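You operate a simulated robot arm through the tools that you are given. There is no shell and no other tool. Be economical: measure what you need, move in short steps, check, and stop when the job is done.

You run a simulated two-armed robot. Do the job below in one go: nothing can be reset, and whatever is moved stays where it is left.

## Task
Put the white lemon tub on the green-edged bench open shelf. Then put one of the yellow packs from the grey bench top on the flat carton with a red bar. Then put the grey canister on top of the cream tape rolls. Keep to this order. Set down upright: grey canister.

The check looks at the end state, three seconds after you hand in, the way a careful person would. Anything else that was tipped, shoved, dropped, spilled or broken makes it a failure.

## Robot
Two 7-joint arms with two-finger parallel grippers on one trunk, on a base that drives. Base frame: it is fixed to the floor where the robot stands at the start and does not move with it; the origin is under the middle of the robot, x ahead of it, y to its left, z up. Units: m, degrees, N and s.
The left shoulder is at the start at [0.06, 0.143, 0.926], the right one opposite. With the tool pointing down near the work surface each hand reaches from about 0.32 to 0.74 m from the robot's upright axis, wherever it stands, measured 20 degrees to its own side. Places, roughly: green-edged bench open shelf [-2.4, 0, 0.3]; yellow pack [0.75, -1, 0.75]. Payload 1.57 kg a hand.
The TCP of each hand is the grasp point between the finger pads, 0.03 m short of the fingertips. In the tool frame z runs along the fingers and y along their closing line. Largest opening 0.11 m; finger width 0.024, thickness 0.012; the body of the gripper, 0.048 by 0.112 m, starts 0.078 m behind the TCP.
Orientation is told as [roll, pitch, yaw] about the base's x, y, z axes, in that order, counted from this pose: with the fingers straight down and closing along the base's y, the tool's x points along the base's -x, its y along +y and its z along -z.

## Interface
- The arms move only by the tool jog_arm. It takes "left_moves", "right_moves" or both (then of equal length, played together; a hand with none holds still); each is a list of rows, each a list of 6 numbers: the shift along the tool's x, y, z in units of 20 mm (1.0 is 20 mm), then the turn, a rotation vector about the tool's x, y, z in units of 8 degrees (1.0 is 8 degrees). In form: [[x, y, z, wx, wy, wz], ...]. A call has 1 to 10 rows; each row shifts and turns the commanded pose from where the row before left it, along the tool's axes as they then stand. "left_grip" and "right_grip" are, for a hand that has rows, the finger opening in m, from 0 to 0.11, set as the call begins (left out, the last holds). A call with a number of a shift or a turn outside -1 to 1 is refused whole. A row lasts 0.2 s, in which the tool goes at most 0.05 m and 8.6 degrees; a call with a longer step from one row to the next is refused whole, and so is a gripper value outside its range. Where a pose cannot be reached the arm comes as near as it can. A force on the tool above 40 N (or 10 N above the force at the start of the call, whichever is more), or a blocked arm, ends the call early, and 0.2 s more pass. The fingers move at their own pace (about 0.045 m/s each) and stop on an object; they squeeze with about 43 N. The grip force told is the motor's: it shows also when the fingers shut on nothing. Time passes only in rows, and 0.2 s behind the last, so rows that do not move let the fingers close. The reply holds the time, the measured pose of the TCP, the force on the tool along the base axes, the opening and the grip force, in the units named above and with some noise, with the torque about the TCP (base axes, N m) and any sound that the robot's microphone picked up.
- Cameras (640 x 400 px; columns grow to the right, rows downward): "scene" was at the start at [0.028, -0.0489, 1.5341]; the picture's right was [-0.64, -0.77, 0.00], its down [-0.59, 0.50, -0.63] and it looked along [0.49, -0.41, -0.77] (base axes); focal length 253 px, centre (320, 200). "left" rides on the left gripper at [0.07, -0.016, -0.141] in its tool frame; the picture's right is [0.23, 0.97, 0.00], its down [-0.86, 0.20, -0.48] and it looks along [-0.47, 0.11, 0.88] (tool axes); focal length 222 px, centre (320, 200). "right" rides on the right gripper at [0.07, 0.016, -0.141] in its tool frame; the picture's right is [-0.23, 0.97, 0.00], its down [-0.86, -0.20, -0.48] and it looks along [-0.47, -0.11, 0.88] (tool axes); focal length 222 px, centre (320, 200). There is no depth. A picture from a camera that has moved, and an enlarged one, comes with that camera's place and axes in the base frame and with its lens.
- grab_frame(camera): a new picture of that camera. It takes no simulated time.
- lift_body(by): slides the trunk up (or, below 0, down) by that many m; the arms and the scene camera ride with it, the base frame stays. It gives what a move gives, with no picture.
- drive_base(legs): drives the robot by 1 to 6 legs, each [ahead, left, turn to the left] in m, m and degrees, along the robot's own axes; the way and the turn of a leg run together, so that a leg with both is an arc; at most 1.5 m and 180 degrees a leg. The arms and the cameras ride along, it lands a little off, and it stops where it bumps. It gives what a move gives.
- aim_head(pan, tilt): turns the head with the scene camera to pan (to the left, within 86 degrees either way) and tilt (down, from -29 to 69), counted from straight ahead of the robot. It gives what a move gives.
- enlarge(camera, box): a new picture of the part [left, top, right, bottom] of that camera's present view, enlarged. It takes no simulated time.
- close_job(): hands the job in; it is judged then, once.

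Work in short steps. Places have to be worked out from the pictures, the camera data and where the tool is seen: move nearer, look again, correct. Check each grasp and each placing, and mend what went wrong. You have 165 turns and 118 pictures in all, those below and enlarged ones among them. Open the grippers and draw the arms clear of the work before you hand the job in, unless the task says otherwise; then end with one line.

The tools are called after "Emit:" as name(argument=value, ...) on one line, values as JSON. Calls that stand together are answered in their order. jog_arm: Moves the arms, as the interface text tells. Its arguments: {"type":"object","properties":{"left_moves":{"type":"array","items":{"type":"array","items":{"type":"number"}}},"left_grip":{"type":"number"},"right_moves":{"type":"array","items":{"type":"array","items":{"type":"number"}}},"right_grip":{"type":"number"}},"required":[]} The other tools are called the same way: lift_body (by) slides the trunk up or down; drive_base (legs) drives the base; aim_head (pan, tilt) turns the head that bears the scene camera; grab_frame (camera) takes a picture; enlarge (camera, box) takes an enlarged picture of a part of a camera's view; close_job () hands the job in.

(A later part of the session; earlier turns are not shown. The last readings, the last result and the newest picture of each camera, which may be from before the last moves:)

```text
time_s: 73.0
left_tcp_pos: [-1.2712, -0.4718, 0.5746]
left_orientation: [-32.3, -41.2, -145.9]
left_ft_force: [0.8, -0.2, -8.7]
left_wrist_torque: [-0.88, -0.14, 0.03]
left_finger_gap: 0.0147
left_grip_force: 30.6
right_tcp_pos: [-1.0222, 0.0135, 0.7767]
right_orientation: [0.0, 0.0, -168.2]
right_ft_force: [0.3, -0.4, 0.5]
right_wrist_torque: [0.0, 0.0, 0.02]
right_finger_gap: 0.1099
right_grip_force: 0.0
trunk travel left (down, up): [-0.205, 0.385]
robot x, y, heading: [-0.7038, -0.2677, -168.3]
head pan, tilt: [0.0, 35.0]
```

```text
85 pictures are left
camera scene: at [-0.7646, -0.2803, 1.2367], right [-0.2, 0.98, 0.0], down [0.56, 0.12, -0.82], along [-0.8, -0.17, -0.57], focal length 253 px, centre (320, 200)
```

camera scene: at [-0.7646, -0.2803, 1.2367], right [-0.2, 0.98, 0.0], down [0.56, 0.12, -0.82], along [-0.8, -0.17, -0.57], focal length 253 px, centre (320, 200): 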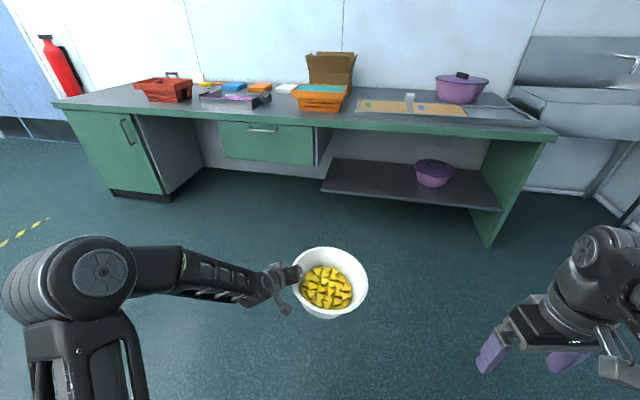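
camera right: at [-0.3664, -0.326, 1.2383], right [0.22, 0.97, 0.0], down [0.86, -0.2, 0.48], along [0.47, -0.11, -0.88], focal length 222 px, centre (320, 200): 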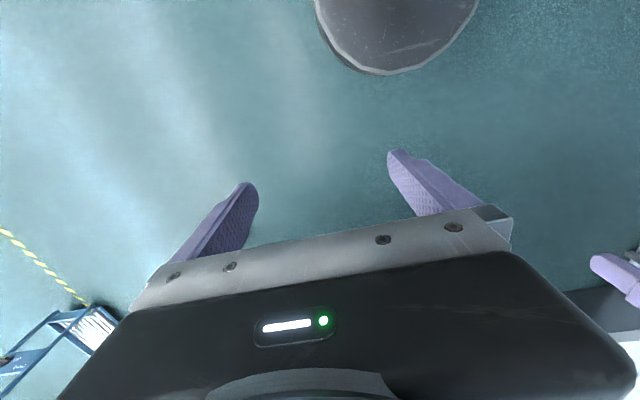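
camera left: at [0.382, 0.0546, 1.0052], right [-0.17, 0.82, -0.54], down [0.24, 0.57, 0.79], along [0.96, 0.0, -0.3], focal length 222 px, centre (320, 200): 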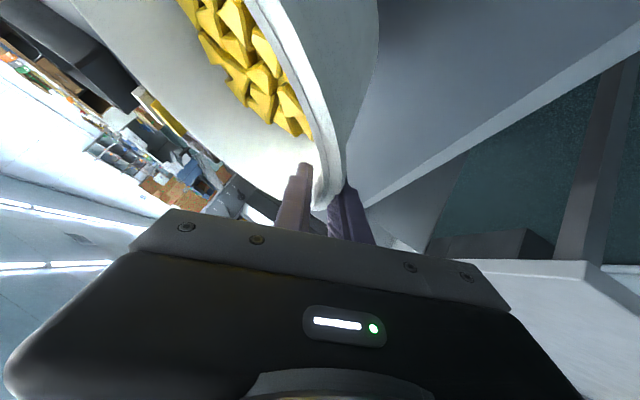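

Driving most of the way: forward 0.6, right 0.34, after lowering the trunk 6 cm more so the hand clears the bench top underside.

Emit:
lift_body(by=-0.06)

Emit:
drive_base(legs=[[0, -0.34, 0], [0.6, 0, 0]])

Emit:
grab_frame(camera="scene")

Emit:
grab_frame(camera="left")

```text
time_s: 74.0
left_tcp_pos: [-1.272, -0.4719, 0.5149]
left_orientation: [-32.2, -41.2, -145.9]
left_ft_force: [-1.0, -0.1, -7.2]
left_wrist_torque: [-0.89, -0.15, -0.02]
left_finger_gap: 0.0145
left_grip_force: 30.6
right_tcp_pos: [-1.0214, 0.0134, 0.7156]
right_orientation: [0.0, 0.0, -168.2]
right_ft_force: [0.5, -0.2, -0.4]
right_wrist_torque: [-0.04, 0.04, -0.03]
right_finger_gap: 0.1101
right_grip_force: 0.0
trunk travel left (down, up): [-0.145, 0.445]
robot x, y, heading: [-0.7101, -0.2697, -168.3]
head pan, tilt: [0.0, 35.0]
```

```text
time_s: 79.3
left_tcp_pos: [-1.9387, -0.258, 0.5155]
left_orientation: [-32.1, -41.2, -146.4]
left_ft_force: [-0.1, 0.0, -8.5]
left_wrist_torque: [-0.88, -0.19, 0.02]
left_finger_gap: 0.0147
left_grip_force: 30.4
right_tcp_pos: [-1.6834, 0.2265, 0.7159]
right_orientation: [0.0, 0.1, -168.8]
right_ft_force: [0.3, 0.5, -0.3]
right_wrist_torque: [0.02, 0.02, 0.0]
right_finger_gap: 0.1098
right_grip_force: 0.1
trunk travel left (down, up): [-0.145, 0.445]
robot x, y, heading: [-1.374, -0.0586, -168.8]
head pan, tilt: [0.0, 35.0]
```

```text
84 pictures are left
camera scene: at [-1.4296, -0.0695, 1.1767], right [-0.2, 0.98, 0.0], down [0.56, 0.11, -0.82], along [-0.8, -0.16, -0.57], focal length 253 px, centre (320, 200)
```

scene: 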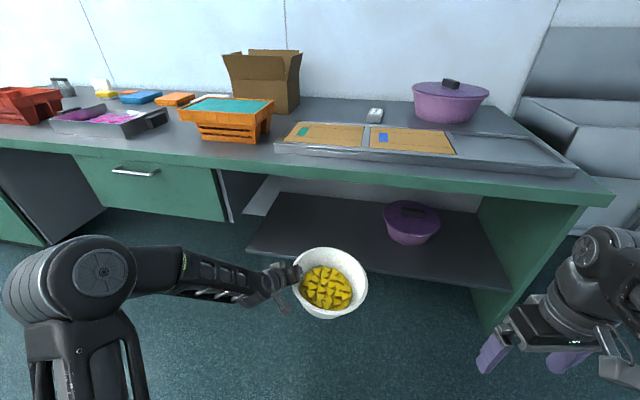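

```text
83 pictures are left
camera left: at [-1.7907, -0.2313, 0.5661], right [0.31, -0.78, -0.54], down [-0.14, -0.6, 0.79], along [-0.94, -0.17, -0.3], focal length 222 px, centre (320, 200)
```

left: 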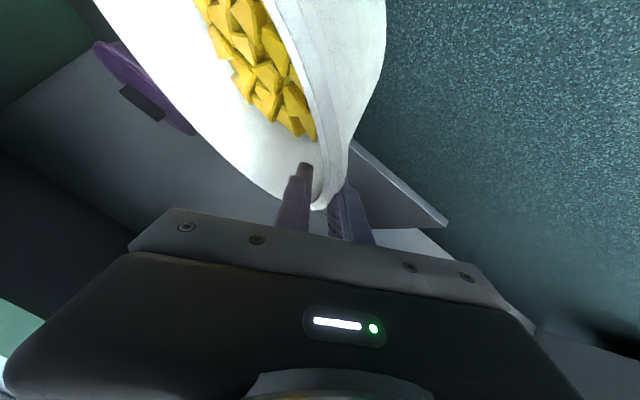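

Shelf front is at x≈−2.18; the bowl is at (−1.96,−0.14) and well clear below the bench top. Driving in 0.38 m with a small leg first.

Emit:
drive_base(legs=[[0.2, 0, 0], [0.18, 0.0, 0]])

Emit:
grab_frame(camera="scene")

Emit:
grab_frame(camera="left")

```text
time_s: 82.0
left_tcp_pos: [-2.3122, -0.3326, 0.515]
left_orientation: [-32.2, -41.2, -146.2]
left_ft_force: [-0.4, -0.1, -8.8]
left_wrist_torque: [-0.88, -0.11, -0.03]
left_finger_gap: 0.0149
left_grip_force: 30.8
right_tcp_pos: [-2.0585, 0.152, 0.7152]
right_orientation: [0.1, 0.0, -168.6]
right_ft_force: [-0.8, 0.8, -0.4]
right_wrist_torque: [-0.02, 0.03, -0.01]
right_finger_gap: 0.11
right_grip_force: 0.1
trunk travel left (down, up): [-0.145, 0.445]
robot x, y, heading: [-1.7426, -0.1298, -168.4]
head pan, tilt: [0.0, 35.0]
```

```text
82 pictures are left
camera scene: at [-1.8042, -0.1441, 1.1767], right [-0.2, 0.98, 0.0], down [0.56, 0.11, -0.82], along [-0.8, -0.16, -0.57], focal length 253 px, centre (320, 200)
```

scene: 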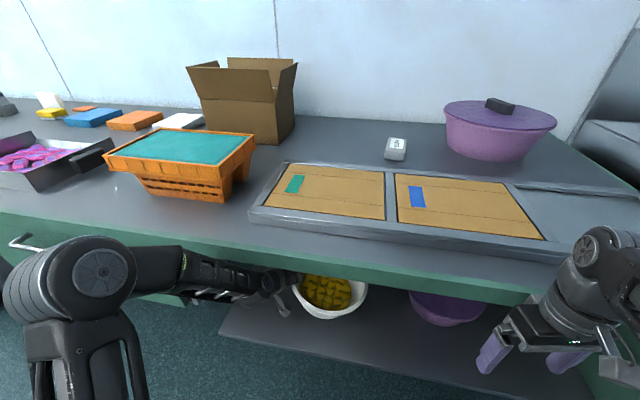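

```text
81 pictures are left
camera left: at [-2.1649, -0.3065, 0.566], right [0.32, -0.78, -0.54], down [-0.14, -0.6, 0.79], along [-0.94, -0.17, -0.3], focal length 222 px, centre (320, 200)
```

left: 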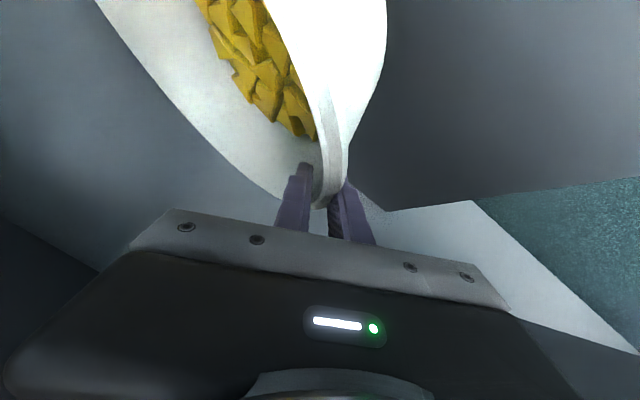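

Bowl over the shelf at about (−2.335,−0.21), clear of the purple bowl. Lowering step by step watching force.

Emit:
lift_body(by=-0.045)

Emit:
lift_body(by=-0.012)

```text
time_s: 82.9
left_tcp_pos: [-2.3119, -0.3312, 0.4686]
left_orientation: [-32.3, -41.3, -146.4]
left_ft_force: [-0.8, -0.9, -7.8]
left_wrist_torque: [-0.83, -0.18, 0.0]
left_finger_gap: 0.0145
left_grip_force: 31.2
right_tcp_pos: [-2.0582, 0.1519, 0.6698]
right_orientation: [-0.1, 0.0, -168.5]
right_ft_force: [0.3, -0.4, 1.1]
right_wrist_torque: [0.02, 0.0, 0.01]
right_finger_gap: 0.11
right_grip_force: 0.1
trunk travel left (down, up): [-0.1, 0.49]
robot x, y, heading: [-1.7475, -0.1323, -168.6]
head pan, tilt: [0.0, 35.0]
```

```text
time_s: 83.5
left_tcp_pos: [-2.3117, -0.3316, 0.4554]
left_orientation: [-32.2, -41.3, -146.3]
left_ft_force: [0.6, 0.1, -7.0]
left_wrist_torque: [-0.86, -0.16, 0.01]
left_finger_gap: 0.0148
left_grip_force: 31.4
right_tcp_pos: [-2.0585, 0.1514, 0.6593]
right_orientation: [0.1, 0.0, -168.6]
right_ft_force: [0.0, 0.4, 0.8]
right_wrist_torque: [0.02, -0.01, 0.01]
right_finger_gap: 0.1101
right_grip_force: 0.0
trunk travel left (down, up): [-0.088, 0.502]
robot x, y, heading: [-1.7454, -0.1345, -168.7]
head pan, tilt: [0.0, 35.0]
```

No contact yet. Continuing in 8 mm steps.

Emit:
lift_body(by=-0.008)

Emit:
lift_body(by=-0.008)

```text
time_s: 84.1
left_tcp_pos: [-2.3115, -0.3323, 0.45]
left_orientation: [-32.2, -41.1, -146.2]
left_ft_force: [0.2, 0.1, -7.7]
left_wrist_torque: [-0.88, -0.14, 0.01]
left_finger_gap: 0.0149
left_grip_force: 30.8
right_tcp_pos: [-2.0593, 0.1515, 0.6505]
right_orientation: [0.1, 0.0, -168.5]
right_ft_force: [0.5, -0.1, 0.5]
right_wrist_torque: [-0.01, 0.0, -0.03]
right_finger_gap: 0.1101
right_grip_force: 0.1
trunk travel left (down, up): [-0.08, 0.51]
robot x, y, heading: [-1.75, -0.1296, -168.6]
head pan, tilt: [0.0, 35.0]
```

```text
time_s: 84.6
left_tcp_pos: [-2.3113, -0.3317, 0.441]
left_orientation: [-32.1, -41.3, -146.3]
left_ft_force: [-0.2, -0.4, -7.2]
left_wrist_torque: [-0.76, -0.19, 0.04]
left_finger_gap: 0.0137
left_grip_force: 30.2
right_tcp_pos: [-2.0595, 0.1508, 0.642]
right_orientation: [0.0, 0.0, -168.6]
right_ft_force: [-0.5, 0.1, -0.1]
right_wrist_torque: [-0.03, 0.0, 0.01]
right_finger_gap: 0.11
right_grip_force: 0.0
trunk travel left (down, up): [-0.072, 0.518]
robot x, y, heading: [-1.7443, -0.1342, -168.8]
head pan, tilt: [0.0, 35.0]
```

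Torque and gap begin to change — first contact. A few more small steps.

Emit:
lift_body(by=-0.005)

Emit:
lift_body(by=-0.005)

Emit:
grab_frame(camera="left")

```text
time_s: 85.2
left_tcp_pos: [-2.3113, -0.3319, 0.4359]
left_orientation: [-32.2, -41.2, -146.4]
left_ft_force: [-0.2, 0.2, -7.8]
left_wrist_torque: [-0.88, -0.14, 0.04]
left_finger_gap: 0.0131
left_grip_force: 29.6
right_tcp_pos: [-2.0593, 0.1511, 0.6378]
right_orientation: [0.0, 0.0, -168.6]
right_ft_force: [-0.3, 0.0, -0.4]
right_wrist_torque: [-0.01, -0.01, 0.0]
right_finger_gap: 0.1099
right_grip_force: 0.0
trunk travel left (down, up): [-0.067, 0.523]
robot x, y, heading: [-1.7471, -0.1342, -168.6]
head pan, tilt: [0.0, 35.0]
```

```text
time_s: 85.7
left_tcp_pos: [-2.3118, -0.3317, 0.4313]
left_orientation: [-32.2, -41.1, -146.4]
left_ft_force: [0.2, -0.6, -7.3]
left_wrist_torque: [-0.78, -0.15, 0.08]
left_finger_gap: 0.0124
left_grip_force: 28.9
right_tcp_pos: [-2.058, 0.1516, 0.6327]
right_orientation: [0.0, 0.0, -168.6]
right_ft_force: [-0.5, 0.6, -0.4]
right_wrist_torque: [0.04, 0.03, 0.03]
right_finger_gap: 0.1102
right_grip_force: 0.1
trunk travel left (down, up): [-0.062, 0.528]
robot x, y, heading: [-1.7456, -0.1329, -168.5]
head pan, tilt: [0.0, 35.0]
```

```text
80 pictures are left
camera left: at [-2.1647, -0.3065, 0.4827], right [0.32, -0.78, -0.54], down [-0.14, -0.6, 0.79], along [-0.94, -0.17, -0.3], focal length 222 px, centre (320, 200)
```

left: 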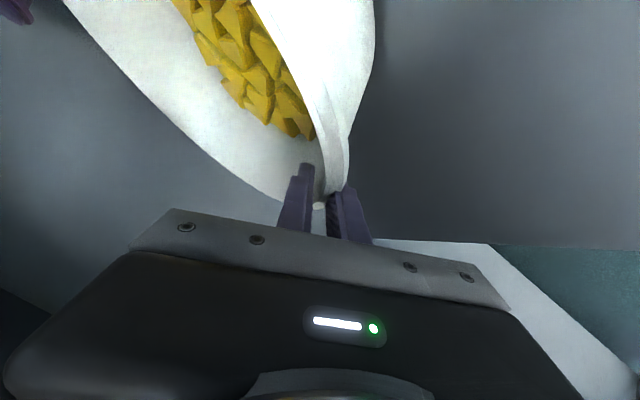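

The bowl is levelling out (gap back at 12.4 mm). Continuing until the load transfers.

Emit:
lift_body(by=-0.005)

Emit:
lift_body(by=-0.004)

```text
time_s: 86.3
left_tcp_pos: [-2.3116, -0.3317, 0.4264]
left_orientation: [-32.2, -41.1, -146.3]
left_ft_force: [0.3, -0.2, -6.5]
left_wrist_torque: [-0.74, -0.16, 0.03]
left_finger_gap: 0.0115
left_grip_force: 29.1
right_tcp_pos: [-2.0585, 0.1508, 0.6275]
right_orientation: [-0.1, 0.0, -168.6]
right_ft_force: [-0.2, -0.4, 0.2]
right_wrist_torque: [0.02, 0.0, 0.0]
right_finger_gap: 0.1102
right_grip_force: 0.1
trunk travel left (down, up): [-0.057, 0.533]
robot x, y, heading: [-1.7474, -0.1338, -168.6]
head pan, tilt: [0.0, 35.0]
```

```text
time_s: 86.8
left_tcp_pos: [-2.3124, -0.3327, 0.4225]
left_orientation: [-32.3, -41.2, -146.2]
left_ft_force: [0.5, -0.5, -5.6]
left_wrist_torque: [-0.72, -0.27, 0.05]
left_finger_gap: 0.0106
left_grip_force: 28.6
right_tcp_pos: [-2.058, 0.1512, 0.6242]
right_orientation: [0.0, 0.0, -168.6]
right_ft_force: [-0.1, -0.4, 0.4]
right_wrist_torque: [0.02, 0.02, 0.0]
right_finger_gap: 0.1101
right_grip_force: 0.0
trunk travel left (down, up): [-0.053, 0.537]
robot x, y, heading: [-1.7468, -0.1342, -168.8]
head pan, tilt: [0.0, 35.0]
```

Load is now falling (5.6 N). Continuing.

Emit:
lift_body(by=-0.005)

Emit:
lift_body(by=-0.004)

Emit:
grab_frame(camera="left")

```text
time_s: 87.3
left_tcp_pos: [-2.313, -0.3333, 0.4201]
left_orientation: [-32.3, -41.3, -146.4]
left_ft_force: [-1.2, -2.9, 3.4]
left_wrist_torque: [-0.53, -0.52, -0.02]
left_finger_gap: 0.01
left_grip_force: 28.0
right_tcp_pos: [-2.0582, 0.152, 0.6196]
right_orientation: [-0.1, 0.1, -168.6]
right_ft_force: [0.0, 0.5, 0.1]
right_wrist_torque: [-0.02, 0.0, 0.0]
right_finger_gap: 0.1098
right_grip_force: 0.2
trunk travel left (down, up): [-0.048, 0.542]
robot x, y, heading: [-1.7476, -0.13, -168.9]
head pan, tilt: [0.0, 35.0]
```

```text
time_s: 87.9
left_tcp_pos: [-2.3156, -0.3318, 0.4167]
left_orientation: [-32.5, -41.7, -146.1]
left_ft_force: [-3.0, -4.5, 20.2]
left_wrist_torque: [-0.56, -0.16, 0.12]
left_finger_gap: 0.0095
left_grip_force: 27.9
right_tcp_pos: [-2.0587, 0.1512, 0.6156]
right_orientation: [0.0, 0.0, -168.6]
right_ft_force: [-0.1, 0.4, -0.5]
right_wrist_torque: [0.03, -0.02, -0.02]
right_finger_gap: 0.1097
right_grip_force: 0.0
trunk travel left (down, up): [-0.044, 0.546]
robot x, y, heading: [-1.7451, -0.1318, -168.7]
head pan, tilt: [0.0, 35.0]
```

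```text
79 pictures are left
camera left: at [-2.166, -0.3066, 0.4675], right [0.31, -0.78, -0.54], down [-0.13, -0.6, 0.79], along [-0.94, -0.18, -0.29], focal length 222 px, centre (320, 200)
```

left: 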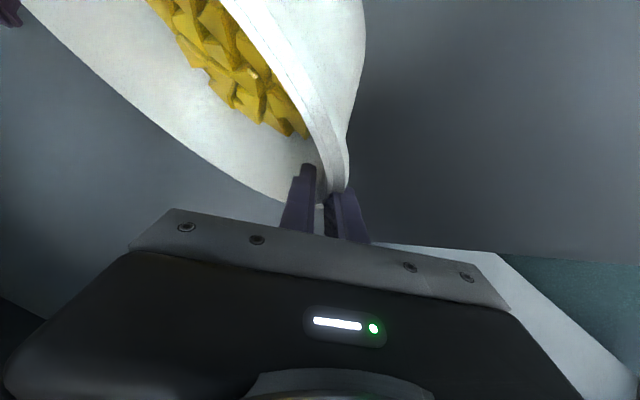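

Bowl is on the shelf (20 N up). Easing 3 mm and opening the fingers.

Emit:
lift_body(by=0.003)

Emit:
jog_arm(left_moves=[[0, 0, 0, 0, 0, 0], [0, 0, 0, 0, 0, 0], [0, 0, 0, 0, 0, 0], [0, 0, 0, 0, 0, 0]], left_grip=0.06)

Emit:
grab_frame(camera="left")

```text
time_s: 88.4
left_tcp_pos: [-2.3116, -0.3311, 0.4166]
left_orientation: [-32.1, -41.3, -146.3]
left_ft_force: [-3.1, -2.3, 11.5]
left_wrist_torque: [-0.56, -0.05, 0.07]
left_finger_gap: 0.0092
left_grip_force: 28.1
right_tcp_pos: [-2.058, 0.1515, 0.6173]
right_orientation: [-0.1, -0.1, -168.6]
right_ft_force: [-0.2, 0.1, 0.2]
right_wrist_torque: [-0.02, -0.03, -0.01]
right_finger_gap: 0.1098
right_grip_force: 0.1
trunk travel left (down, up): [-0.047, 0.543]
robot x, y, heading: [-1.7432, -0.1344, -168.6]
head pan, tilt: [0.0, 35.0]
```

```text
time_s: 89.4
left_tcp_pos: [-2.312, -0.3322, 0.4169]
left_orientation: [-32.2, -41.2, -146.4]
left_ft_force: [-0.1, -0.1, -0.8]
left_wrist_torque: [-0.01, -0.01, -0.02]
left_finger_gap: 0.0599
left_grip_force: 0.1
right_tcp_pos: [-2.0585, 0.1503, 0.6179]
right_orientation: [0.0, 0.0, -168.6]
right_ft_force: [-0.2, -1.1, -0.6]
right_wrist_torque: [0.01, 0.01, 0.0]
right_finger_gap: 0.1096
right_grip_force: 0.2
trunk travel left (down, up): [-0.047, 0.543]
robot x, y, heading: [-1.7455, -0.1307, -168.6]
head pan, tilt: [0.0, 35.0]
```

```text
78 pictures are left
camera left: at [-2.1646, -0.3065, 0.4681], right [0.31, -0.78, -0.54], down [-0.14, -0.6, 0.79], along [-0.94, -0.17, -0.3], focal length 222 px, centre (320, 200)
```

left: 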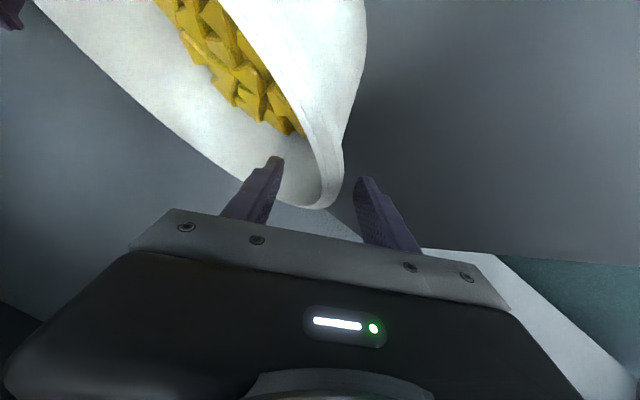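

Released freely. Withdrawing along the tool axis 12 cm, then backing off.

Emit:
jog_arm(left_moves=[[0, 0, -1, 0, 0, 0], [0, 0, -1, 0, 0, 0], [0, 0, -1, 0, 0, 0], [0, 0, -1, 0, 0, 0], [0, 0, -1, 0, 0, 0], [0, 0, -1, 0, 0, 0]])

Emit:
drive_base(legs=[[-0.5, 0, 0]])

Emit:
grab_frame(camera="scene")

```text
time_s: 90.8
left_tcp_pos: [-2.2198, -0.3478, 0.4928]
left_orientation: [-32.2, -41.2, -146.3]
left_ft_force: [0.0, 0.7, -0.6]
left_wrist_torque: [-0.02, 0.05, -0.01]
left_finger_gap: 0.0603
left_grip_force: 0.0
right_tcp_pos: [-2.0585, 0.1504, 0.6175]
right_orientation: [0.0, 0.0, -168.6]
right_ft_force: [0.6, 0.1, -0.7]
right_wrist_torque: [-0.05, -0.03, 0.02]
right_finger_gap: 0.11
right_grip_force: 0.0
trunk travel left (down, up): [-0.047, 0.543]
robot x, y, heading: [-1.7484, -0.1342, -168.6]
head pan, tilt: [0.0, 35.0]
```

```text
time_s: 93.7
left_tcp_pos: [-1.7282, -0.2515, 0.4939]
left_orientation: [-32.3, -41.2, -146.0]
left_ft_force: [-0.2, 1.0, 0.1]
left_wrist_torque: [0.01, -0.01, 0.03]
left_finger_gap: 0.06
left_grip_force: 0.2
right_tcp_pos: [-1.5703, 0.2493, 0.6177]
right_orientation: [0.0, -0.1, -168.4]
right_ft_force: [0.5, -0.5, -0.8]
right_wrist_torque: [-0.03, 0.0, 0.03]
right_finger_gap: 0.1101
right_grip_force: 0.1
trunk travel left (down, up): [-0.047, 0.543]
robot x, y, heading: [-1.2542, -0.0344, -168.4]
head pan, tilt: [0.0, 35.0]
```

```text
77 pictures are left
camera scene: at [-1.3134, -0.0444, 1.0788], right [-0.2, 0.98, 0.0], down [0.56, 0.12, -0.82], along [-0.8, -0.17, -0.57], focal length 253 px, centre (320, 200)
```

scene: 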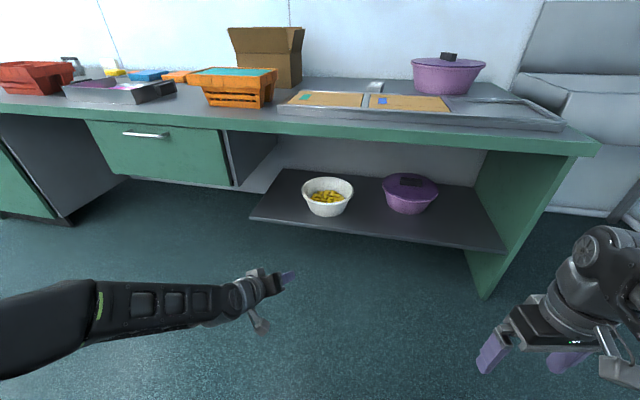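

Lemon tub is upright on the shelf, purple bowl untouched. Raising the trunk and going to the grey bench for the yellow packs.

Emit:
lift_body(by=0.4)

Emit:
lift_body(by=0.1)

Emit:
drive_base(legs=[[0, 0, 168.4], [0.9, -0.72, 0]])

Emit:
aim_head(pan=0, tilt=40)

Emit:
grab_frame(camera="scene")

```text
time_s: 97.5
left_tcp_pos: [-1.7277, -0.2495, 0.8938]
left_orientation: [-32.3, -41.2, -146.0]
left_ft_force: [-0.2, 0.2, -0.6]
left_wrist_torque: [0.03, 0.0, -0.02]
left_finger_gap: 0.0599
left_grip_force: 0.1
right_tcp_pos: [-1.5699, 0.2498, 1.0171]
right_orientation: [-0.1, 0.0, -168.3]
right_ft_force: [0.6, 1.3, -0.8]
right_wrist_torque: [0.04, -0.01, 0.0]
right_finger_gap: 0.1099
right_grip_force: 0.1
trunk travel left (down, up): [-0.447, 0.143]
robot x, y, heading: [-1.2574, -0.0297, -168.3]
head pan, tilt: [0.0, 35.0]
```

```text
time_s: 98.9
left_tcp_pos: [-1.7277, -0.2508, 0.9934]
left_orientation: [-32.1, -41.2, -146.0]
left_ft_force: [0.1, 0.8, 0.3]
left_wrist_torque: [-0.02, 0.03, 0.01]
left_finger_gap: 0.06
left_grip_force: 0.1
right_tcp_pos: [-1.5708, 0.2499, 1.118]
right_orientation: [0.1, 0.0, -168.2]
right_ft_force: [-0.2, -1.3, 0.3]
right_wrist_torque: [0.0, 0.01, 0.01]
right_finger_gap: 0.1099
right_grip_force: 0.1
trunk travel left (down, up): [-0.547, 0.043]
robot x, y, heading: [-1.256, -0.037, -168.3]
head pan, tilt: [0.0, 35.0]
```

```text
time_s: 111.5
left_tcp_pos: [0.0925, -0.7342, 0.9937]
left_orientation: [-32.2, -41.2, 18.1]
left_ft_force: [-0.2, 0.4, -0.2]
left_wrist_torque: [-0.03, -0.02, 0.0]
left_finger_gap: 0.0602
left_grip_force: 0.1
right_tcp_pos: [-0.197, -1.1715, 1.1182]
right_orientation: [0.0, 0.0, -4.2]
right_ft_force: [-0.1, 0.6, 0.6]
right_wrist_torque: [0.03, 0.04, 0.0]
right_finger_gap: 0.11
right_grip_force: 0.0
trunk travel left (down, up): [-0.547, 0.043]
robot x, y, heading: [-0.4212, -0.8148, -4.2]
head pan, tilt: [0.0, 35.0]
```

```text
time_s: 112.1
left_tcp_pos: [0.0923, -0.7337, 0.9939]
left_orientation: [-32.2, -41.2, 18.1]
left_ft_force: [0.7, -0.1, -0.4]
left_wrist_torque: [-0.03, 0.01, -0.02]
left_finger_gap: 0.0599
left_grip_force: 0.1
right_tcp_pos: [-0.197, -1.1718, 1.1174]
right_orientation: [-0.1, 0.1, -4.2]
right_ft_force: [0.1, -0.7, -0.2]
right_wrist_torque: [0.02, 0.02, 0.03]
right_finger_gap: 0.1099
right_grip_force: 0.0
trunk travel left (down, up): [-0.547, 0.043]
robot x, y, heading: [-0.4216, -0.8123, -4.3]
head pan, tilt: [0.0, 40.0]
```

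```text
76 pictures are left
camera scene: at [-0.3678, -0.8184, 1.5712], right [-0.07, -1.0, 0.0], down [-0.64, 0.05, -0.77], along [0.76, -0.06, -0.64], focal length 253 px, centre (320, 200)
```

scene: 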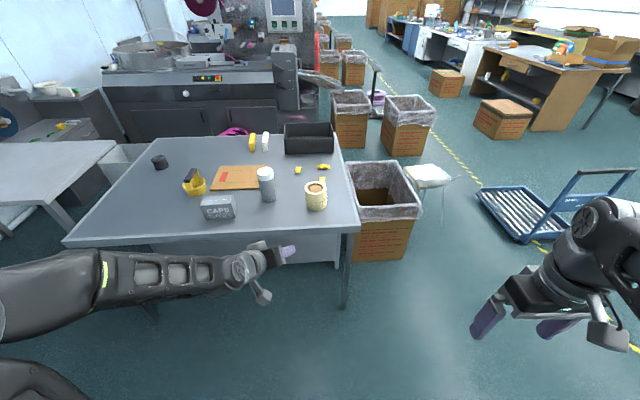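

Enlarging the area of packs, canister, and tape rolls.

Emit:
enlarge(camera="scene", box=[200, 130, 360, 230])

```text
4.00 times, centred on (280, 180) of scene
camera zoom: at [-0.3678, -0.8184, 1.5712], right [-0.07, -1.0, 0.0], down [-0.64, 0.05, -0.77], along [0.76, -0.06, -0.64], focal length 1013 px, centre (480, 280)
```

zoom: 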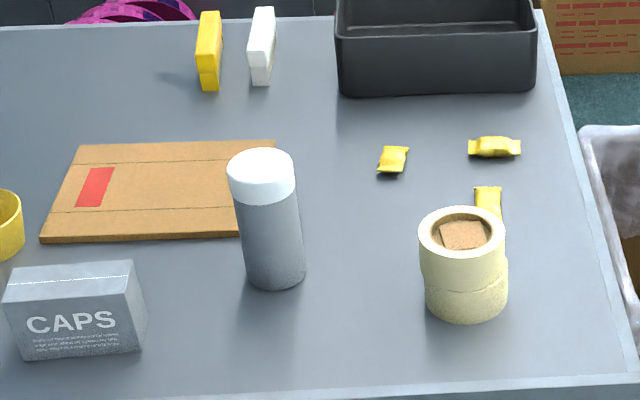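

Three yellow packs are seen; the freest is at about (0.83,−0.79). I retract the left arm up and back, then drive to about (0.08,−0.68).

Emit:
jog_arm(left_moves=[[0.23, 0.25, -0.96, 0, 0, 0], [0.23, 0.25, -0.96, 0, 0, 0], [0.23, 0.25, -0.96, 0, 0, 0], [0.23, 0.25, -0.96, 0, 0, 0], [0.23, 0.25, -0.96, 0, 0, 0], [0.23, 0.25, -0.96, 0, 0, 0], [0.23, 0.25, -0.96, 0, 0, 0], [0.23, 0.25, -0.96, 0, 0, 0], [0.23, 0.25, -0.96, 0, 0, 0], [0.23, 0.25, -0.96, 0, 0, 0]])

Emit:
drive_base(legs=[[0, 0, 4.3], [0.35, 0.13, 0]])

Emit:
grab_frame(camera="scene")

```text
time_s: 114.3
left_tcp_pos: [0.0074, -0.6256, 1.0999]
left_orientation: [-32.1, -41.0, 18.0]
left_ft_force: [-0.4, -0.2, -0.2]
left_wrist_torque: [-0.01, 0.02, 0.0]
left_finger_gap: 0.0601
left_grip_force: 0.1
left hand out of reach, approached as far as the arm can: row 2, 3, 4, 5, 6, 7, 8, 9, 10
right_tcp_pos: [-0.1972, -1.1718, 1.1173]
right_orientation: [-0.1, 0.1, -4.2]
right_ft_force: [-0.3, -0.6, 0.1]
right_wrist_torque: [0.04, -0.01, -0.03]
right_finger_gap: 0.11
right_grip_force: 0.1
trunk travel left (down, up): [-0.547, 0.043]
robot x, y, heading: [-0.4252, -0.8145, -4.0]
head pan, tilt: [0.0, 40.0]
```

```text
time_s: 117.2
left_tcp_pos: [0.3454, -0.4694, 1.1004]
left_orientation: [-32.1, -41.0, 21.9]
left_ft_force: [0.4, -0.4, -0.9]
left_wrist_torque: [-0.02, 0.0, 0.01]
left_finger_gap: 0.0601
left_grip_force: 0.1
right_tcp_pos: [0.1786, -1.0275, 1.1185]
right_orientation: [0.1, 0.0, -0.3]
right_ft_force: [0.0, 0.2, -0.7]
right_wrist_torque: [0.02, 0.0, 0.01]
right_finger_gap: 0.11
right_grip_force: 0.0
trunk travel left (down, up): [-0.547, 0.043]
robot x, y, heading: [-0.0695, -0.6873, -0.2]
head pan, tilt: [0.0, 40.0]
```

```text
74 pictures are left
camera scene: at [-0.0154, -0.6869, 1.5712], right [0.0, -1.0, 0.0], down [-0.64, 0.0, -0.77], along [0.77, 0.0, -0.64], focal length 253 px, centre (320, 200)
```

scene: 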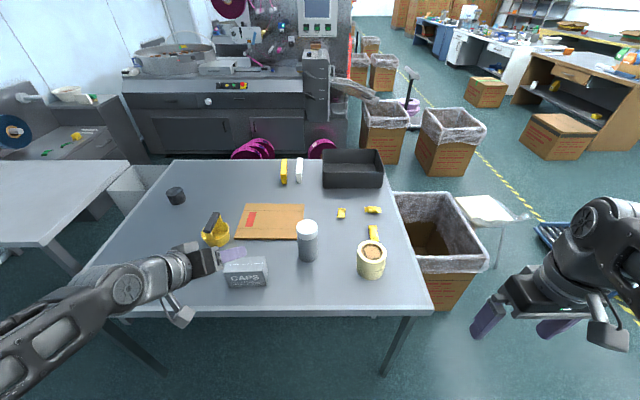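

Pack A confirmed at (0.83,−0.78). Moving 0.15 m closer and moving the right hand above it with a forward-pitched tool.

Emit:
drive_base(legs=[[0.15, 0, 0]])

Emit:
jog_arm(right_moves=[[-1, 0.5, 0, 0, -0.75, 0], [-1, 0.5, 0, 0, -0.75, 0], [-1, 0.5, 0, 0, -0.75, 0], [-1, 0.5, 0, 0, -0.75, 0], [-1, 0.5, 0, 0, 0, 0], [-1, 0.5, 0, 0, 0, 0], [-1, 0.5, 0, 0, 0, 0], [-1, 0.5, 0, 0, 0, 0], [-1, 0.5, 0, 0, 0, 0], [-1, 0.5, 0, 0, 0, 0]])

Emit:
grab_frame(camera="scene")

```text
time_s: 118.5
left_tcp_pos: [0.4926, -0.4701, 1.1]
left_orientation: [-32.1, -41.0, 22.0]
left_ft_force: [0.2, 0.7, 0.0]
left_wrist_torque: [0.02, -0.01, 0.02]
left_finger_gap: 0.0602
left_grip_force: 0.0
right_tcp_pos: [0.3266, -1.0288, 1.1175]
right_orientation: [0.0, 0.1, -0.3]
right_ft_force: [0.8, 1.6, 0.3]
right_wrist_torque: [-0.04, 0.02, -0.02]
right_finger_gap: 0.1102
right_grip_force: 0.1
trunk travel left (down, up): [-0.547, 0.043]
robot x, y, heading: [0.075, -0.6868, -0.4]
head pan, tilt: [0.0, 40.0]
```

```text
time_s: 120.7
left_tcp_pos: [0.4927, -0.4715, 1.1]
left_orientation: [-32.1, -41.0, 22.0]
left_ft_force: [-0.2, 0.2, 0.3]
left_wrist_torque: [0.02, 0.0, 0.0]
left_finger_gap: 0.0602
left_grip_force: 0.1
right_tcp_pos: [0.5157, -0.9313, 1.1784]
right_orientation: [0.0, -24.0, -0.2]
right_ft_force: [0.6, -0.1, 0.3]
right_wrist_torque: [0.01, 0.03, 0.01]
right_finger_gap: 0.1101
right_grip_force: 0.1
trunk travel left (down, up): [-0.547, 0.043]
robot x, y, heading: [0.0766, -0.6848, -0.3]
head pan, tilt: [0.0, 40.0]
```

```text
73 pictures are left
camera scene: at [0.132, -0.6878, 1.5712], right [0.0, -1.0, 0.0], down [-0.64, 0.0, -0.77], along [0.77, 0.0, -0.64], focal length 253 px, centre (320, 200)
```

scene: 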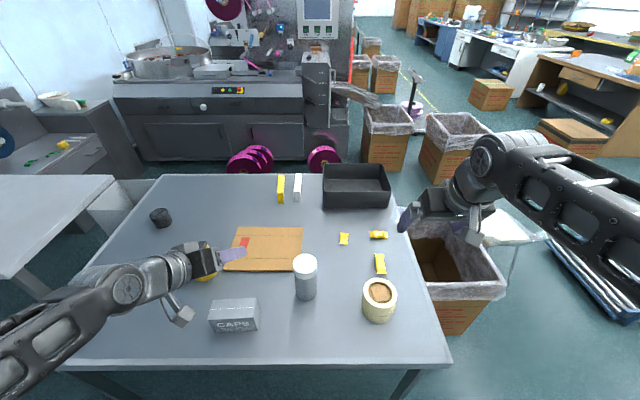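

A is at about (0.822,−0.787). Moving the right hand toward a hover above it.

Emit:
jog_arm(right_moves=[[-0.44, 0.43, 1, 0, 0, 0], [-0.44, 0.43, 1, 0, 0, 0], [-0.44, 0.43, 1, 0, 0, 0], [-0.44, 0.43, 1, 0, 0, 0], [-0.44, 0.43, 1, 0, 0, 0], [-0.44, 0.43, 1, 0, 0, 0], [-0.44, 0.43, 1, 0, 0, 0], [-0.44, 0.43, 1, 0, 0, 0], [-0.44, 0.43, 1, 0, 0, 0], [-0.44, 0.43, 1, 0, 0, 0]])

Emit:
jog_arm(right_moves=[[-0.44, 0.43, 1, 0, 0, 0], [-0.44, 0.43, 1, 0, 0, 0], [-0.44, 0.43, 1, 0, 0, 0], [-0.44, 0.43, 1, 0, 0, 0], [-0.44, 0.43, 1, 0, 0, 0]], right_grip=0.06)

Emit:
grab_frame(camera="right")

Emit:
grab_frame(camera="scene")

```text
time_s: 122.9
left_tcp_pos: [0.4913, -0.4691, 1.1001]
left_orientation: [-32.1, -41.0, 21.9]
left_ft_force: [0.3, -0.1, -0.1]
left_wrist_torque: [-0.02, 0.03, 0.02]
left_finger_gap: 0.0601
left_grip_force: 0.0
right_tcp_pos: [0.6783, -0.8441, 1.0326]
right_orientation: [0.0, -23.9, -0.2]
right_ft_force: [0.3, 0.3, -0.6]
right_wrist_torque: [0.03, 0.0, 0.02]
right_finger_gap: 0.1099
right_grip_force: 0.0
trunk travel left (down, up): [-0.547, 0.043]
robot x, y, heading: [0.077, -0.6876, -0.3]
head pan, tilt: [0.0, 40.0]
```

```text
time_s: 124.1
left_tcp_pos: [0.4914, -0.4706, 1.1008]
left_orientation: [-32.0, -41.1, 22.0]
left_ft_force: [0.0, 0.2, 0.2]
left_wrist_torque: [0.02, 0.01, 0.0]
left_finger_gap: 0.0602
left_grip_force: 0.1
right_tcp_pos: [0.7578, -0.8, 0.9581]
right_orientation: [-0.1, -24.1, -0.2]
right_ft_force: [-0.9, -0.8, 0.5]
right_wrist_torque: [0.02, 0.0, 0.0]
right_finger_gap: 0.0602
right_grip_force: 0.1
trunk travel left (down, up): [-0.547, 0.043]
robot x, y, heading: [0.0776, -0.6851, -0.3]
head pan, tilt: [0.0, 40.0]
```

```text
72 pictures are left
camera right: at [0.6358, -0.7836, 1.0593], right [0.21, 0.97, 0.09], down [0.59, -0.2, 0.79], along [0.78, -0.11, -0.61], focal length 222 px, centre (320, 200)
```

right: 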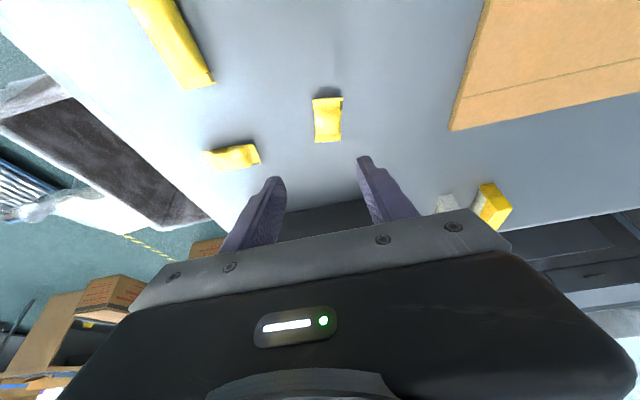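

```text
71 pictures are left
camera scene: at [0.1321, -0.6874, 1.5712], right [0.0, -1.0, 0.0], down [-0.64, 0.0, -0.77], along [0.77, 0.0, -0.64], focal length 253 px, centre (320, 200)
```

scene: 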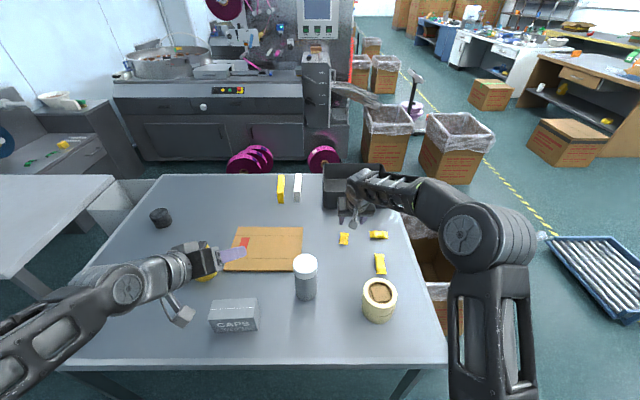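

Pack sits nearly along the tool's forward line, closing across its width is right. Descending to near it.

Emit:
jog_arm(right_moves=[[0.37, 0.37, 1, 0, 0, 0], [0.37, 0.37, 1, 0, 0, 0], [0, 0, 1, 0, 0, 0], [0, 0, 1, 0, 0, 0], [0, 0, 1, 0, 0, 0], [0, 0, 0.8, 0, 0, 0]])

Emit:
grab_frame(camera="right")

Emit:
enlarge(camera="scene", box=[280, 170, 440, 270])

```text
time_s: 125.5
left_tcp_pos: [0.4921, -0.4694, 1.1001]
left_orientation: [-32.1, -40.9, 22.0]
left_ft_force: [0.3, 0.4, -1.0]
left_wrist_torque: [0.01, 0.0, 0.02]
left_finger_gap: 0.0602
left_grip_force: 0.2
right_tcp_pos: [0.7917, -0.7864, 0.8463]
right_orientation: [0.0, -24.0, -0.3]
right_ft_force: [0.0, -0.5, 0.0]
right_wrist_torque: [0.0, 0.02, 0.01]
right_finger_gap: 0.0602
right_grip_force: 0.0
trunk travel left (down, up): [-0.547, 0.043]
robot x, y, heading: [0.0783, -0.6881, -0.2]
head pan, tilt: [0.0, 40.0]
```

```text
70 pictures are left
camera right: at [0.6692, -0.7701, 0.9479], right [0.21, 0.97, 0.09], down [0.59, -0.2, 0.79], along [0.78, -0.11, -0.61], focal length 222 px, centre (320, 200)
```

right: 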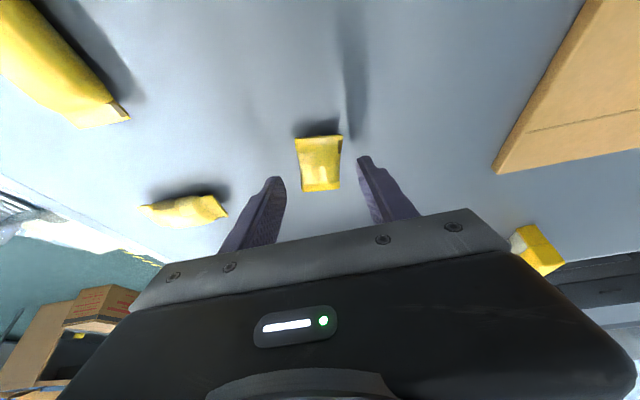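

```text
4.00 times, centred on (360, 220) of scene
camera zoom: at [0.1318, -0.6877, 1.5712], right [0.0, -1.0, 0.0], down [-0.64, 0.0, -0.77], along [0.77, 0.0, -0.64], focal length 1013 px, centre (160, 120)
```

zoom: 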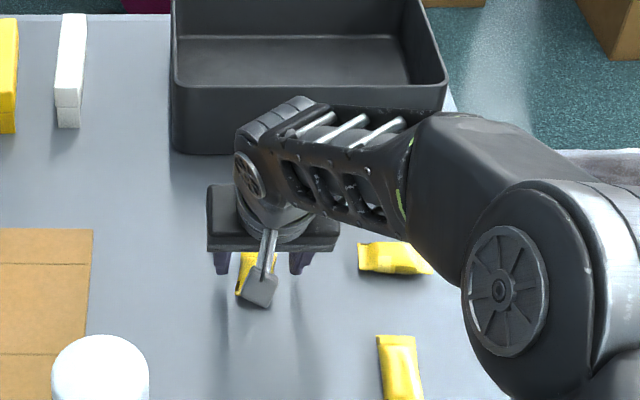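

The pack is centred between the fingers; its top is around z≈0.80. Lowering 3 cm slowly.

Emit:
jog_arm(right_moves=[[0.05, 0, 0.4, 0, 0, 0], [0.05, 0, 0.4, 0, 0, 0], [0.05, 0, 0.4, 0, 0, 0], [0.05, 0, 0.4, 0, 0, 0]])

Emit:
grab_frame(camera="right")

```text
time_s: 126.4
left_tcp_pos: [0.4876, -0.4699, 1.1032]
left_orientation: [-32.2, -41.1, 22.0]
left_ft_force: [-0.5, -0.3, 0.0]
left_wrist_torque: [0.02, 0.02, 0.0]
left_finger_gap: 0.0602
left_grip_force: 0.3
right_tcp_pos: [0.7999, -0.7852, 0.8319]
right_orientation: [0.1, -24.6, -0.2]
right_ft_force: [-15.5, 0.7, 21.5]
right_wrist_torque: [-0.72, 0.47, -0.6]
right_finger_gap: 0.0597
right_grip_force: 0.1
trunk travel left (down, up): [-0.547, 0.043]
robot x, y, heading: [0.0771, -0.6879, -0.1]
head pan, tilt: [0.0, 40.0]
stopped in row 4 (right hand): the force on the tool passed its limit at 48 N (the readings are from after the stop); the commanded pose is now the measured one
```

```text
68 pictures are left
camera right: at [0.6759, -0.7691, 0.9318], right [0.21, 0.97, 0.1], down [0.58, -0.2, 0.79], along [0.79, -0.11, -0.6], focal length 222 px, centre (320, 200)
```

right: 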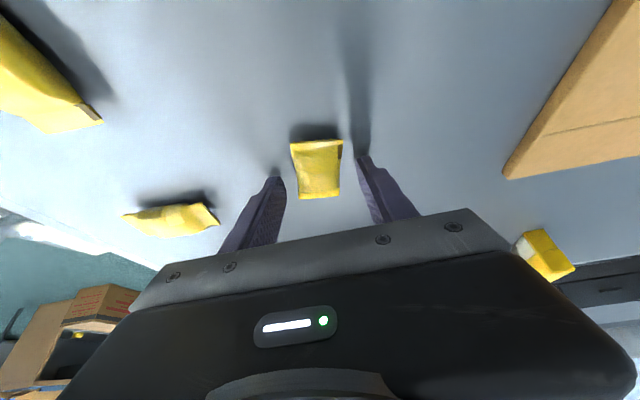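

Fingertips touched the bench: bench top is z≈0.80. The pack lies between the fingertips; I ease up 3 mm and close.

Emit:
jog_arm(right_moves=[[0, 0, -0.2, 0, 0, 0], [0, 0, 0, 0, 0, 0]])

Emit:
jog_arm(right_moves=[[0, 0, 0, 0, 0, 0], [0, 0, 0, 0, 0, 0], [0, 0, 0, 0, 0, 0], [0, 0, 0, 0, 0, 0], [0, 0, 0, 0, 0, 0]], right_grip=0.0)

Emit:
grab_frame(camera="right")

```text
time_s: 127.0
left_tcp_pos: [0.4893, -0.4708, 1.1004]
left_orientation: [-32.2, -41.0, 22.0]
left_ft_force: [-0.1, -0.7, 0.4]
left_wrist_torque: [0.0, -0.02, 0.01]
left_finger_gap: 0.0602
left_grip_force: 0.0
right_tcp_pos: [0.8002, -0.7858, 0.8323]
right_orientation: [0.0, -24.5, -0.3]
right_ft_force: [0.0, 1.5, 10.4]
right_wrist_torque: [-0.2, -0.04, -0.12]
right_finger_gap: 0.0591
right_grip_force: 0.1
trunk travel left (down, up): [-0.547, 0.043]
robot x, y, heading: [0.0761, -0.6848, -0.2]
head pan, tilt: [0.0, 40.0]
```

```text
time_s: 128.2
left_tcp_pos: [0.491, -0.4702, 1.1014]
left_orientation: [-32.2, -41.1, 21.9]
left_ft_force: [-0.3, -0.4, 0.0]
left_wrist_torque: [-0.01, -0.06, 0.0]
left_finger_gap: 0.0599
left_grip_force: 0.1
right_tcp_pos: [0.7992, -0.786, 0.8324]
right_orientation: [0.0, -24.4, -0.2]
right_ft_force: [-1.7, -1.2, 11.3]
right_wrist_torque: [-0.09, 0.0, -0.01]
right_finger_gap: 0.0326
right_grip_force: 40.5
trunk travel left (down, up): [-0.547, 0.043]
robot x, y, heading: [0.0795, -0.6879, -0.4]
head pan, tilt: [0.0, 40.0]
```

```text
67 pictures are left
camera right: at [0.6755, -0.7701, 0.9322], right [0.21, 0.97, 0.09], down [0.58, -0.2, 0.79], along [0.79, -0.11, -0.61], focal length 222 px, centre (320, 200)
```

right: 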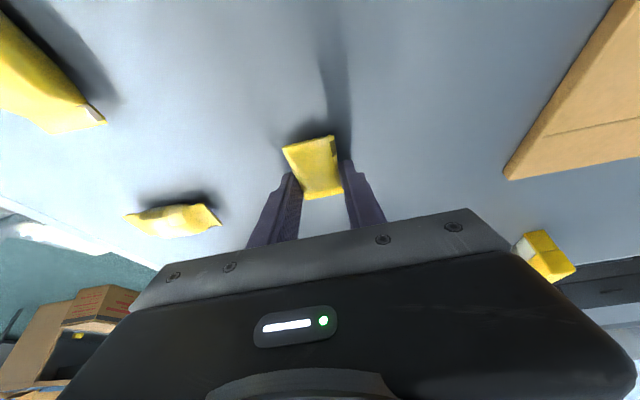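

Pack gripped at 33 mm. Lifting straight up 8 cm and checking.

Emit:
jog_arm(right_moves=[[-0.4, 0, -0.91, 0, 0, 0], [-0.4, 0, -0.91, 0, 0, 0], [-0.4, 0, -0.91, 0, 0, 0], [-0.4, 0, -0.91, 0, 0, 0], [0, 0, 0, 0, 0, 0]])

Emit:
grab_frame(camera="right")

Emit:
grab_frame(camera="scene")

```text
time_s: 129.4
left_tcp_pos: [0.4912, -0.4698, 1.0998]
left_orientation: [-32.1, -41.0, 21.9]
left_ft_force: [0.6, 0.5, 0.5]
left_wrist_torque: [0.03, 0.02, 0.02]
left_finger_gap: 0.06
left_grip_force: 0.0
right_tcp_pos: [0.798, -0.7857, 0.9102]
right_orientation: [0.0, -24.4, -0.2]
right_ft_force: [0.5, -0.1, -0.1]
right_wrist_torque: [0.0, 0.01, -0.01]
right_finger_gap: 0.0325
right_grip_force: 40.6
trunk travel left (down, up): [-0.547, 0.043]
robot x, y, heading: [0.0767, -0.6859, 0.1]
head pan, tilt: [0.0, 40.0]
```

```text
66 pictures are left
camera right: at [0.6751, -0.7696, 1.011], right [0.21, 0.97, 0.09], down [0.58, -0.2, 0.79], along [0.79, -0.11, -0.61], focal length 222 px, centre (320, 200)
```

right: 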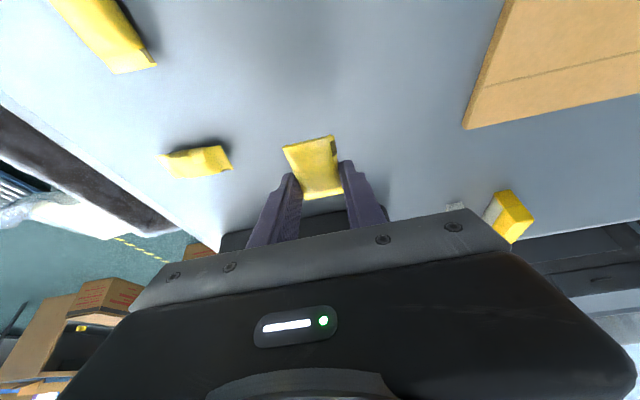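

```text
65 pictures are left
camera scene: at [0.1312, -0.6879, 1.5712], right [0.0, -1.0, 0.0], down [-0.64, 0.0, -0.77], along [0.77, 0.0, -0.64], focal length 253 px, centre (320, 200)
```

scene: 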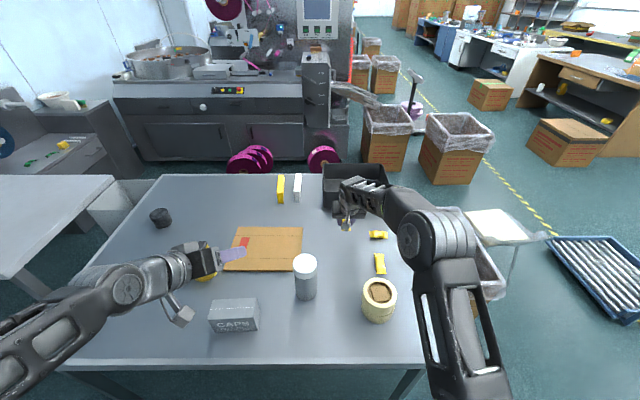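

Pack held. I'll strafe the base left so the pack goes over the carton (center ≈(0.755,−0.49), surface ≈0.81), with the trunk raised 4 cm for clearance.

Emit:
lift_body(by=0.04)

Emit:
drive_base(legs=[[-0.04, 0.275, 0]])

Emit:
grab_frame(camera="right")

Emit:
grab_frame(camera="scene")

```text
time_s: 130.2
left_tcp_pos: [0.4907, -0.4714, 1.1422]
left_orientation: [-32.1, -40.9, 22.0]
left_ft_force: [0.3, 0.7, 0.5]
left_wrist_torque: [-0.03, 0.03, 0.01]
left_finger_gap: 0.0601
left_grip_force: 0.0
right_tcp_pos: [0.7985, -0.7861, 0.95]
right_orientation: [0.0, -24.3, -0.2]
right_ft_force: [0.3, 0.5, -0.2]
right_wrist_torque: [0.03, 0.01, 0.03]
right_finger_gap: 0.0326
right_grip_force: 40.3
trunk travel left (down, up): [-0.587, 0.003]
robot x, y, heading: [0.0788, -0.6884, -0.1]
head pan, tilt: [0.0, 40.0]
```

```text
time_s: 132.2
left_tcp_pos: [0.4544, -0.1994, 1.1405]
left_orientation: [-32.2, -41.0, 21.6]
left_ft_force: [0.9, 1.0, 0.5]
left_wrist_torque: [0.0, 0.0, 0.02]
left_finger_gap: 0.0602
left_grip_force: 0.0
right_tcp_pos: [0.7583, -0.5167, 0.9505]
right_orientation: [0.0, -24.5, -0.6]
right_ft_force: [0.1, -0.2, 0.0]
right_wrist_torque: [-0.04, 0.01, -0.01]
right_finger_gap: 0.0325
right_grip_force: 40.3
trunk travel left (down, up): [-0.587, 0.003]
robot x, y, heading: [0.0365, -0.414, -0.9]
head pan, tilt: [0.0, 40.0]
```

```text
64 pictures are left
camera right: at [0.6361, -0.5001, 1.0509], right [0.22, 0.97, 0.09], down [0.58, -0.21, 0.79], along [0.79, -0.12, -0.61], focal length 222 px, centre (320, 200)
```

right: 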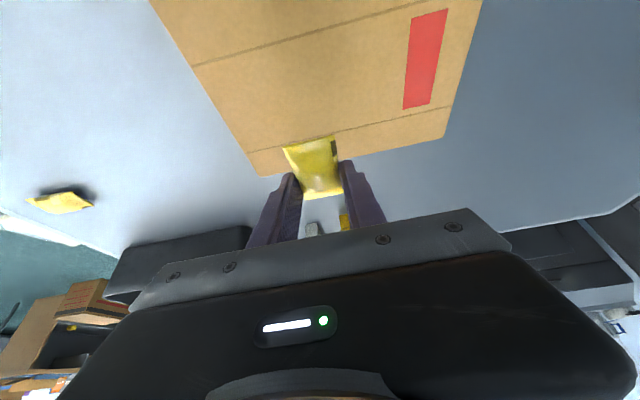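

```text
63 pictures are left
camera scene: at [0.0927, -0.414, 1.6112], right [-0.01, -1.0, 0.0], down [-0.64, 0.01, -0.77], along [0.77, -0.01, -0.64], focal length 253 px, centre (320, 200)
```

scene: 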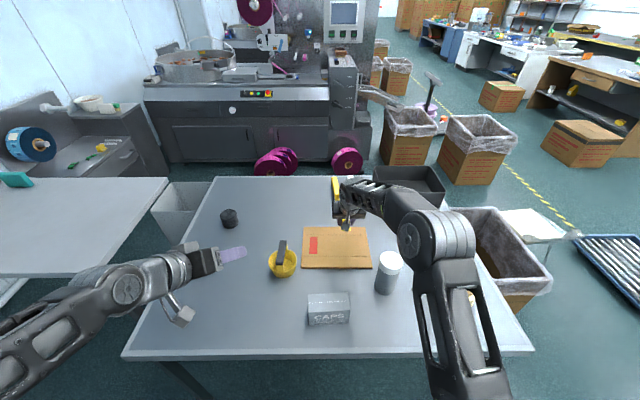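

Pack is over the carton's centre (carton x 0.66–0.86, y −0.62…−0.35). Lowering with the trunk.

Emit:
lift_body(by=-0.1)

Emit:
lift_body(by=-0.005)

Emit:
grab_frame(camera="right")

```text
time_s: 133.5
left_tcp_pos: [0.4545, -0.2014, 1.0412]
left_orientation: [-32.0, -41.0, 21.4]
left_ft_force: [-0.8, 0.5, -0.9]
left_wrist_torque: [0.01, 0.02, 0.01]
left_finger_gap: 0.0602
left_grip_force: 0.0
right_tcp_pos: [0.7602, -0.5185, 0.8512]
right_orientation: [-0.1, -24.5, -0.6]
right_ft_force: [-0.2, -0.2, -0.6]
right_wrist_torque: [0.02, -0.03, 0.04]
right_finger_gap: 0.0324
right_grip_force: 40.3
trunk travel left (down, up): [-0.487, 0.103]
robot x, y, heading: [0.0388, -0.4117, -0.6]
head pan, tilt: [0.0, 40.0]
```

```text
time_s: 134.0
left_tcp_pos: [0.4547, -0.2004, 1.0356]
left_orientation: [-32.1, -41.0, 21.5]
left_ft_force: [0.6, -0.6, 0.6]
left_wrist_torque: [0.01, 0.01, -0.01]
left_finger_gap: 0.0599
left_grip_force: 0.0
right_tcp_pos: [0.7589, -0.5186, 0.845]
right_orientation: [0.0, -24.4, -0.6]
right_ft_force: [0.2, 0.2, 0.0]
right_wrist_torque: [0.01, 0.0, 0.01]
right_finger_gap: 0.0324
right_grip_force: 40.7
trunk travel left (down, up): [-0.482, 0.108]
robot x, y, heading: [0.0357, -0.4156, -0.6]
head pan, tilt: [0.0, 40.0]
```

```text
62 pictures are left
camera right: at [0.6361, -0.5009, 0.9458], right [0.22, 0.97, 0.09], down [0.58, -0.21, 0.79], along [0.79, -0.12, -0.61], focal length 222 px, centre (320, 200)
```

right: 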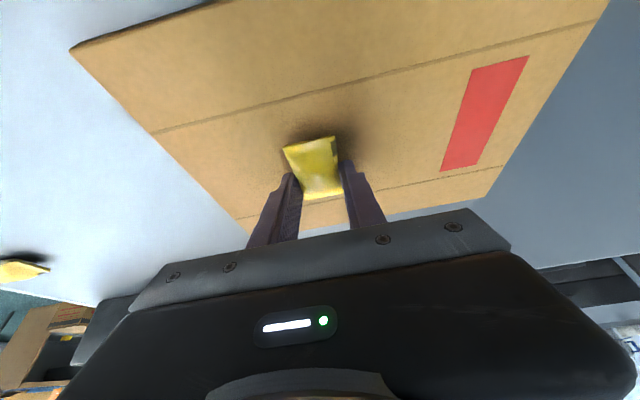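

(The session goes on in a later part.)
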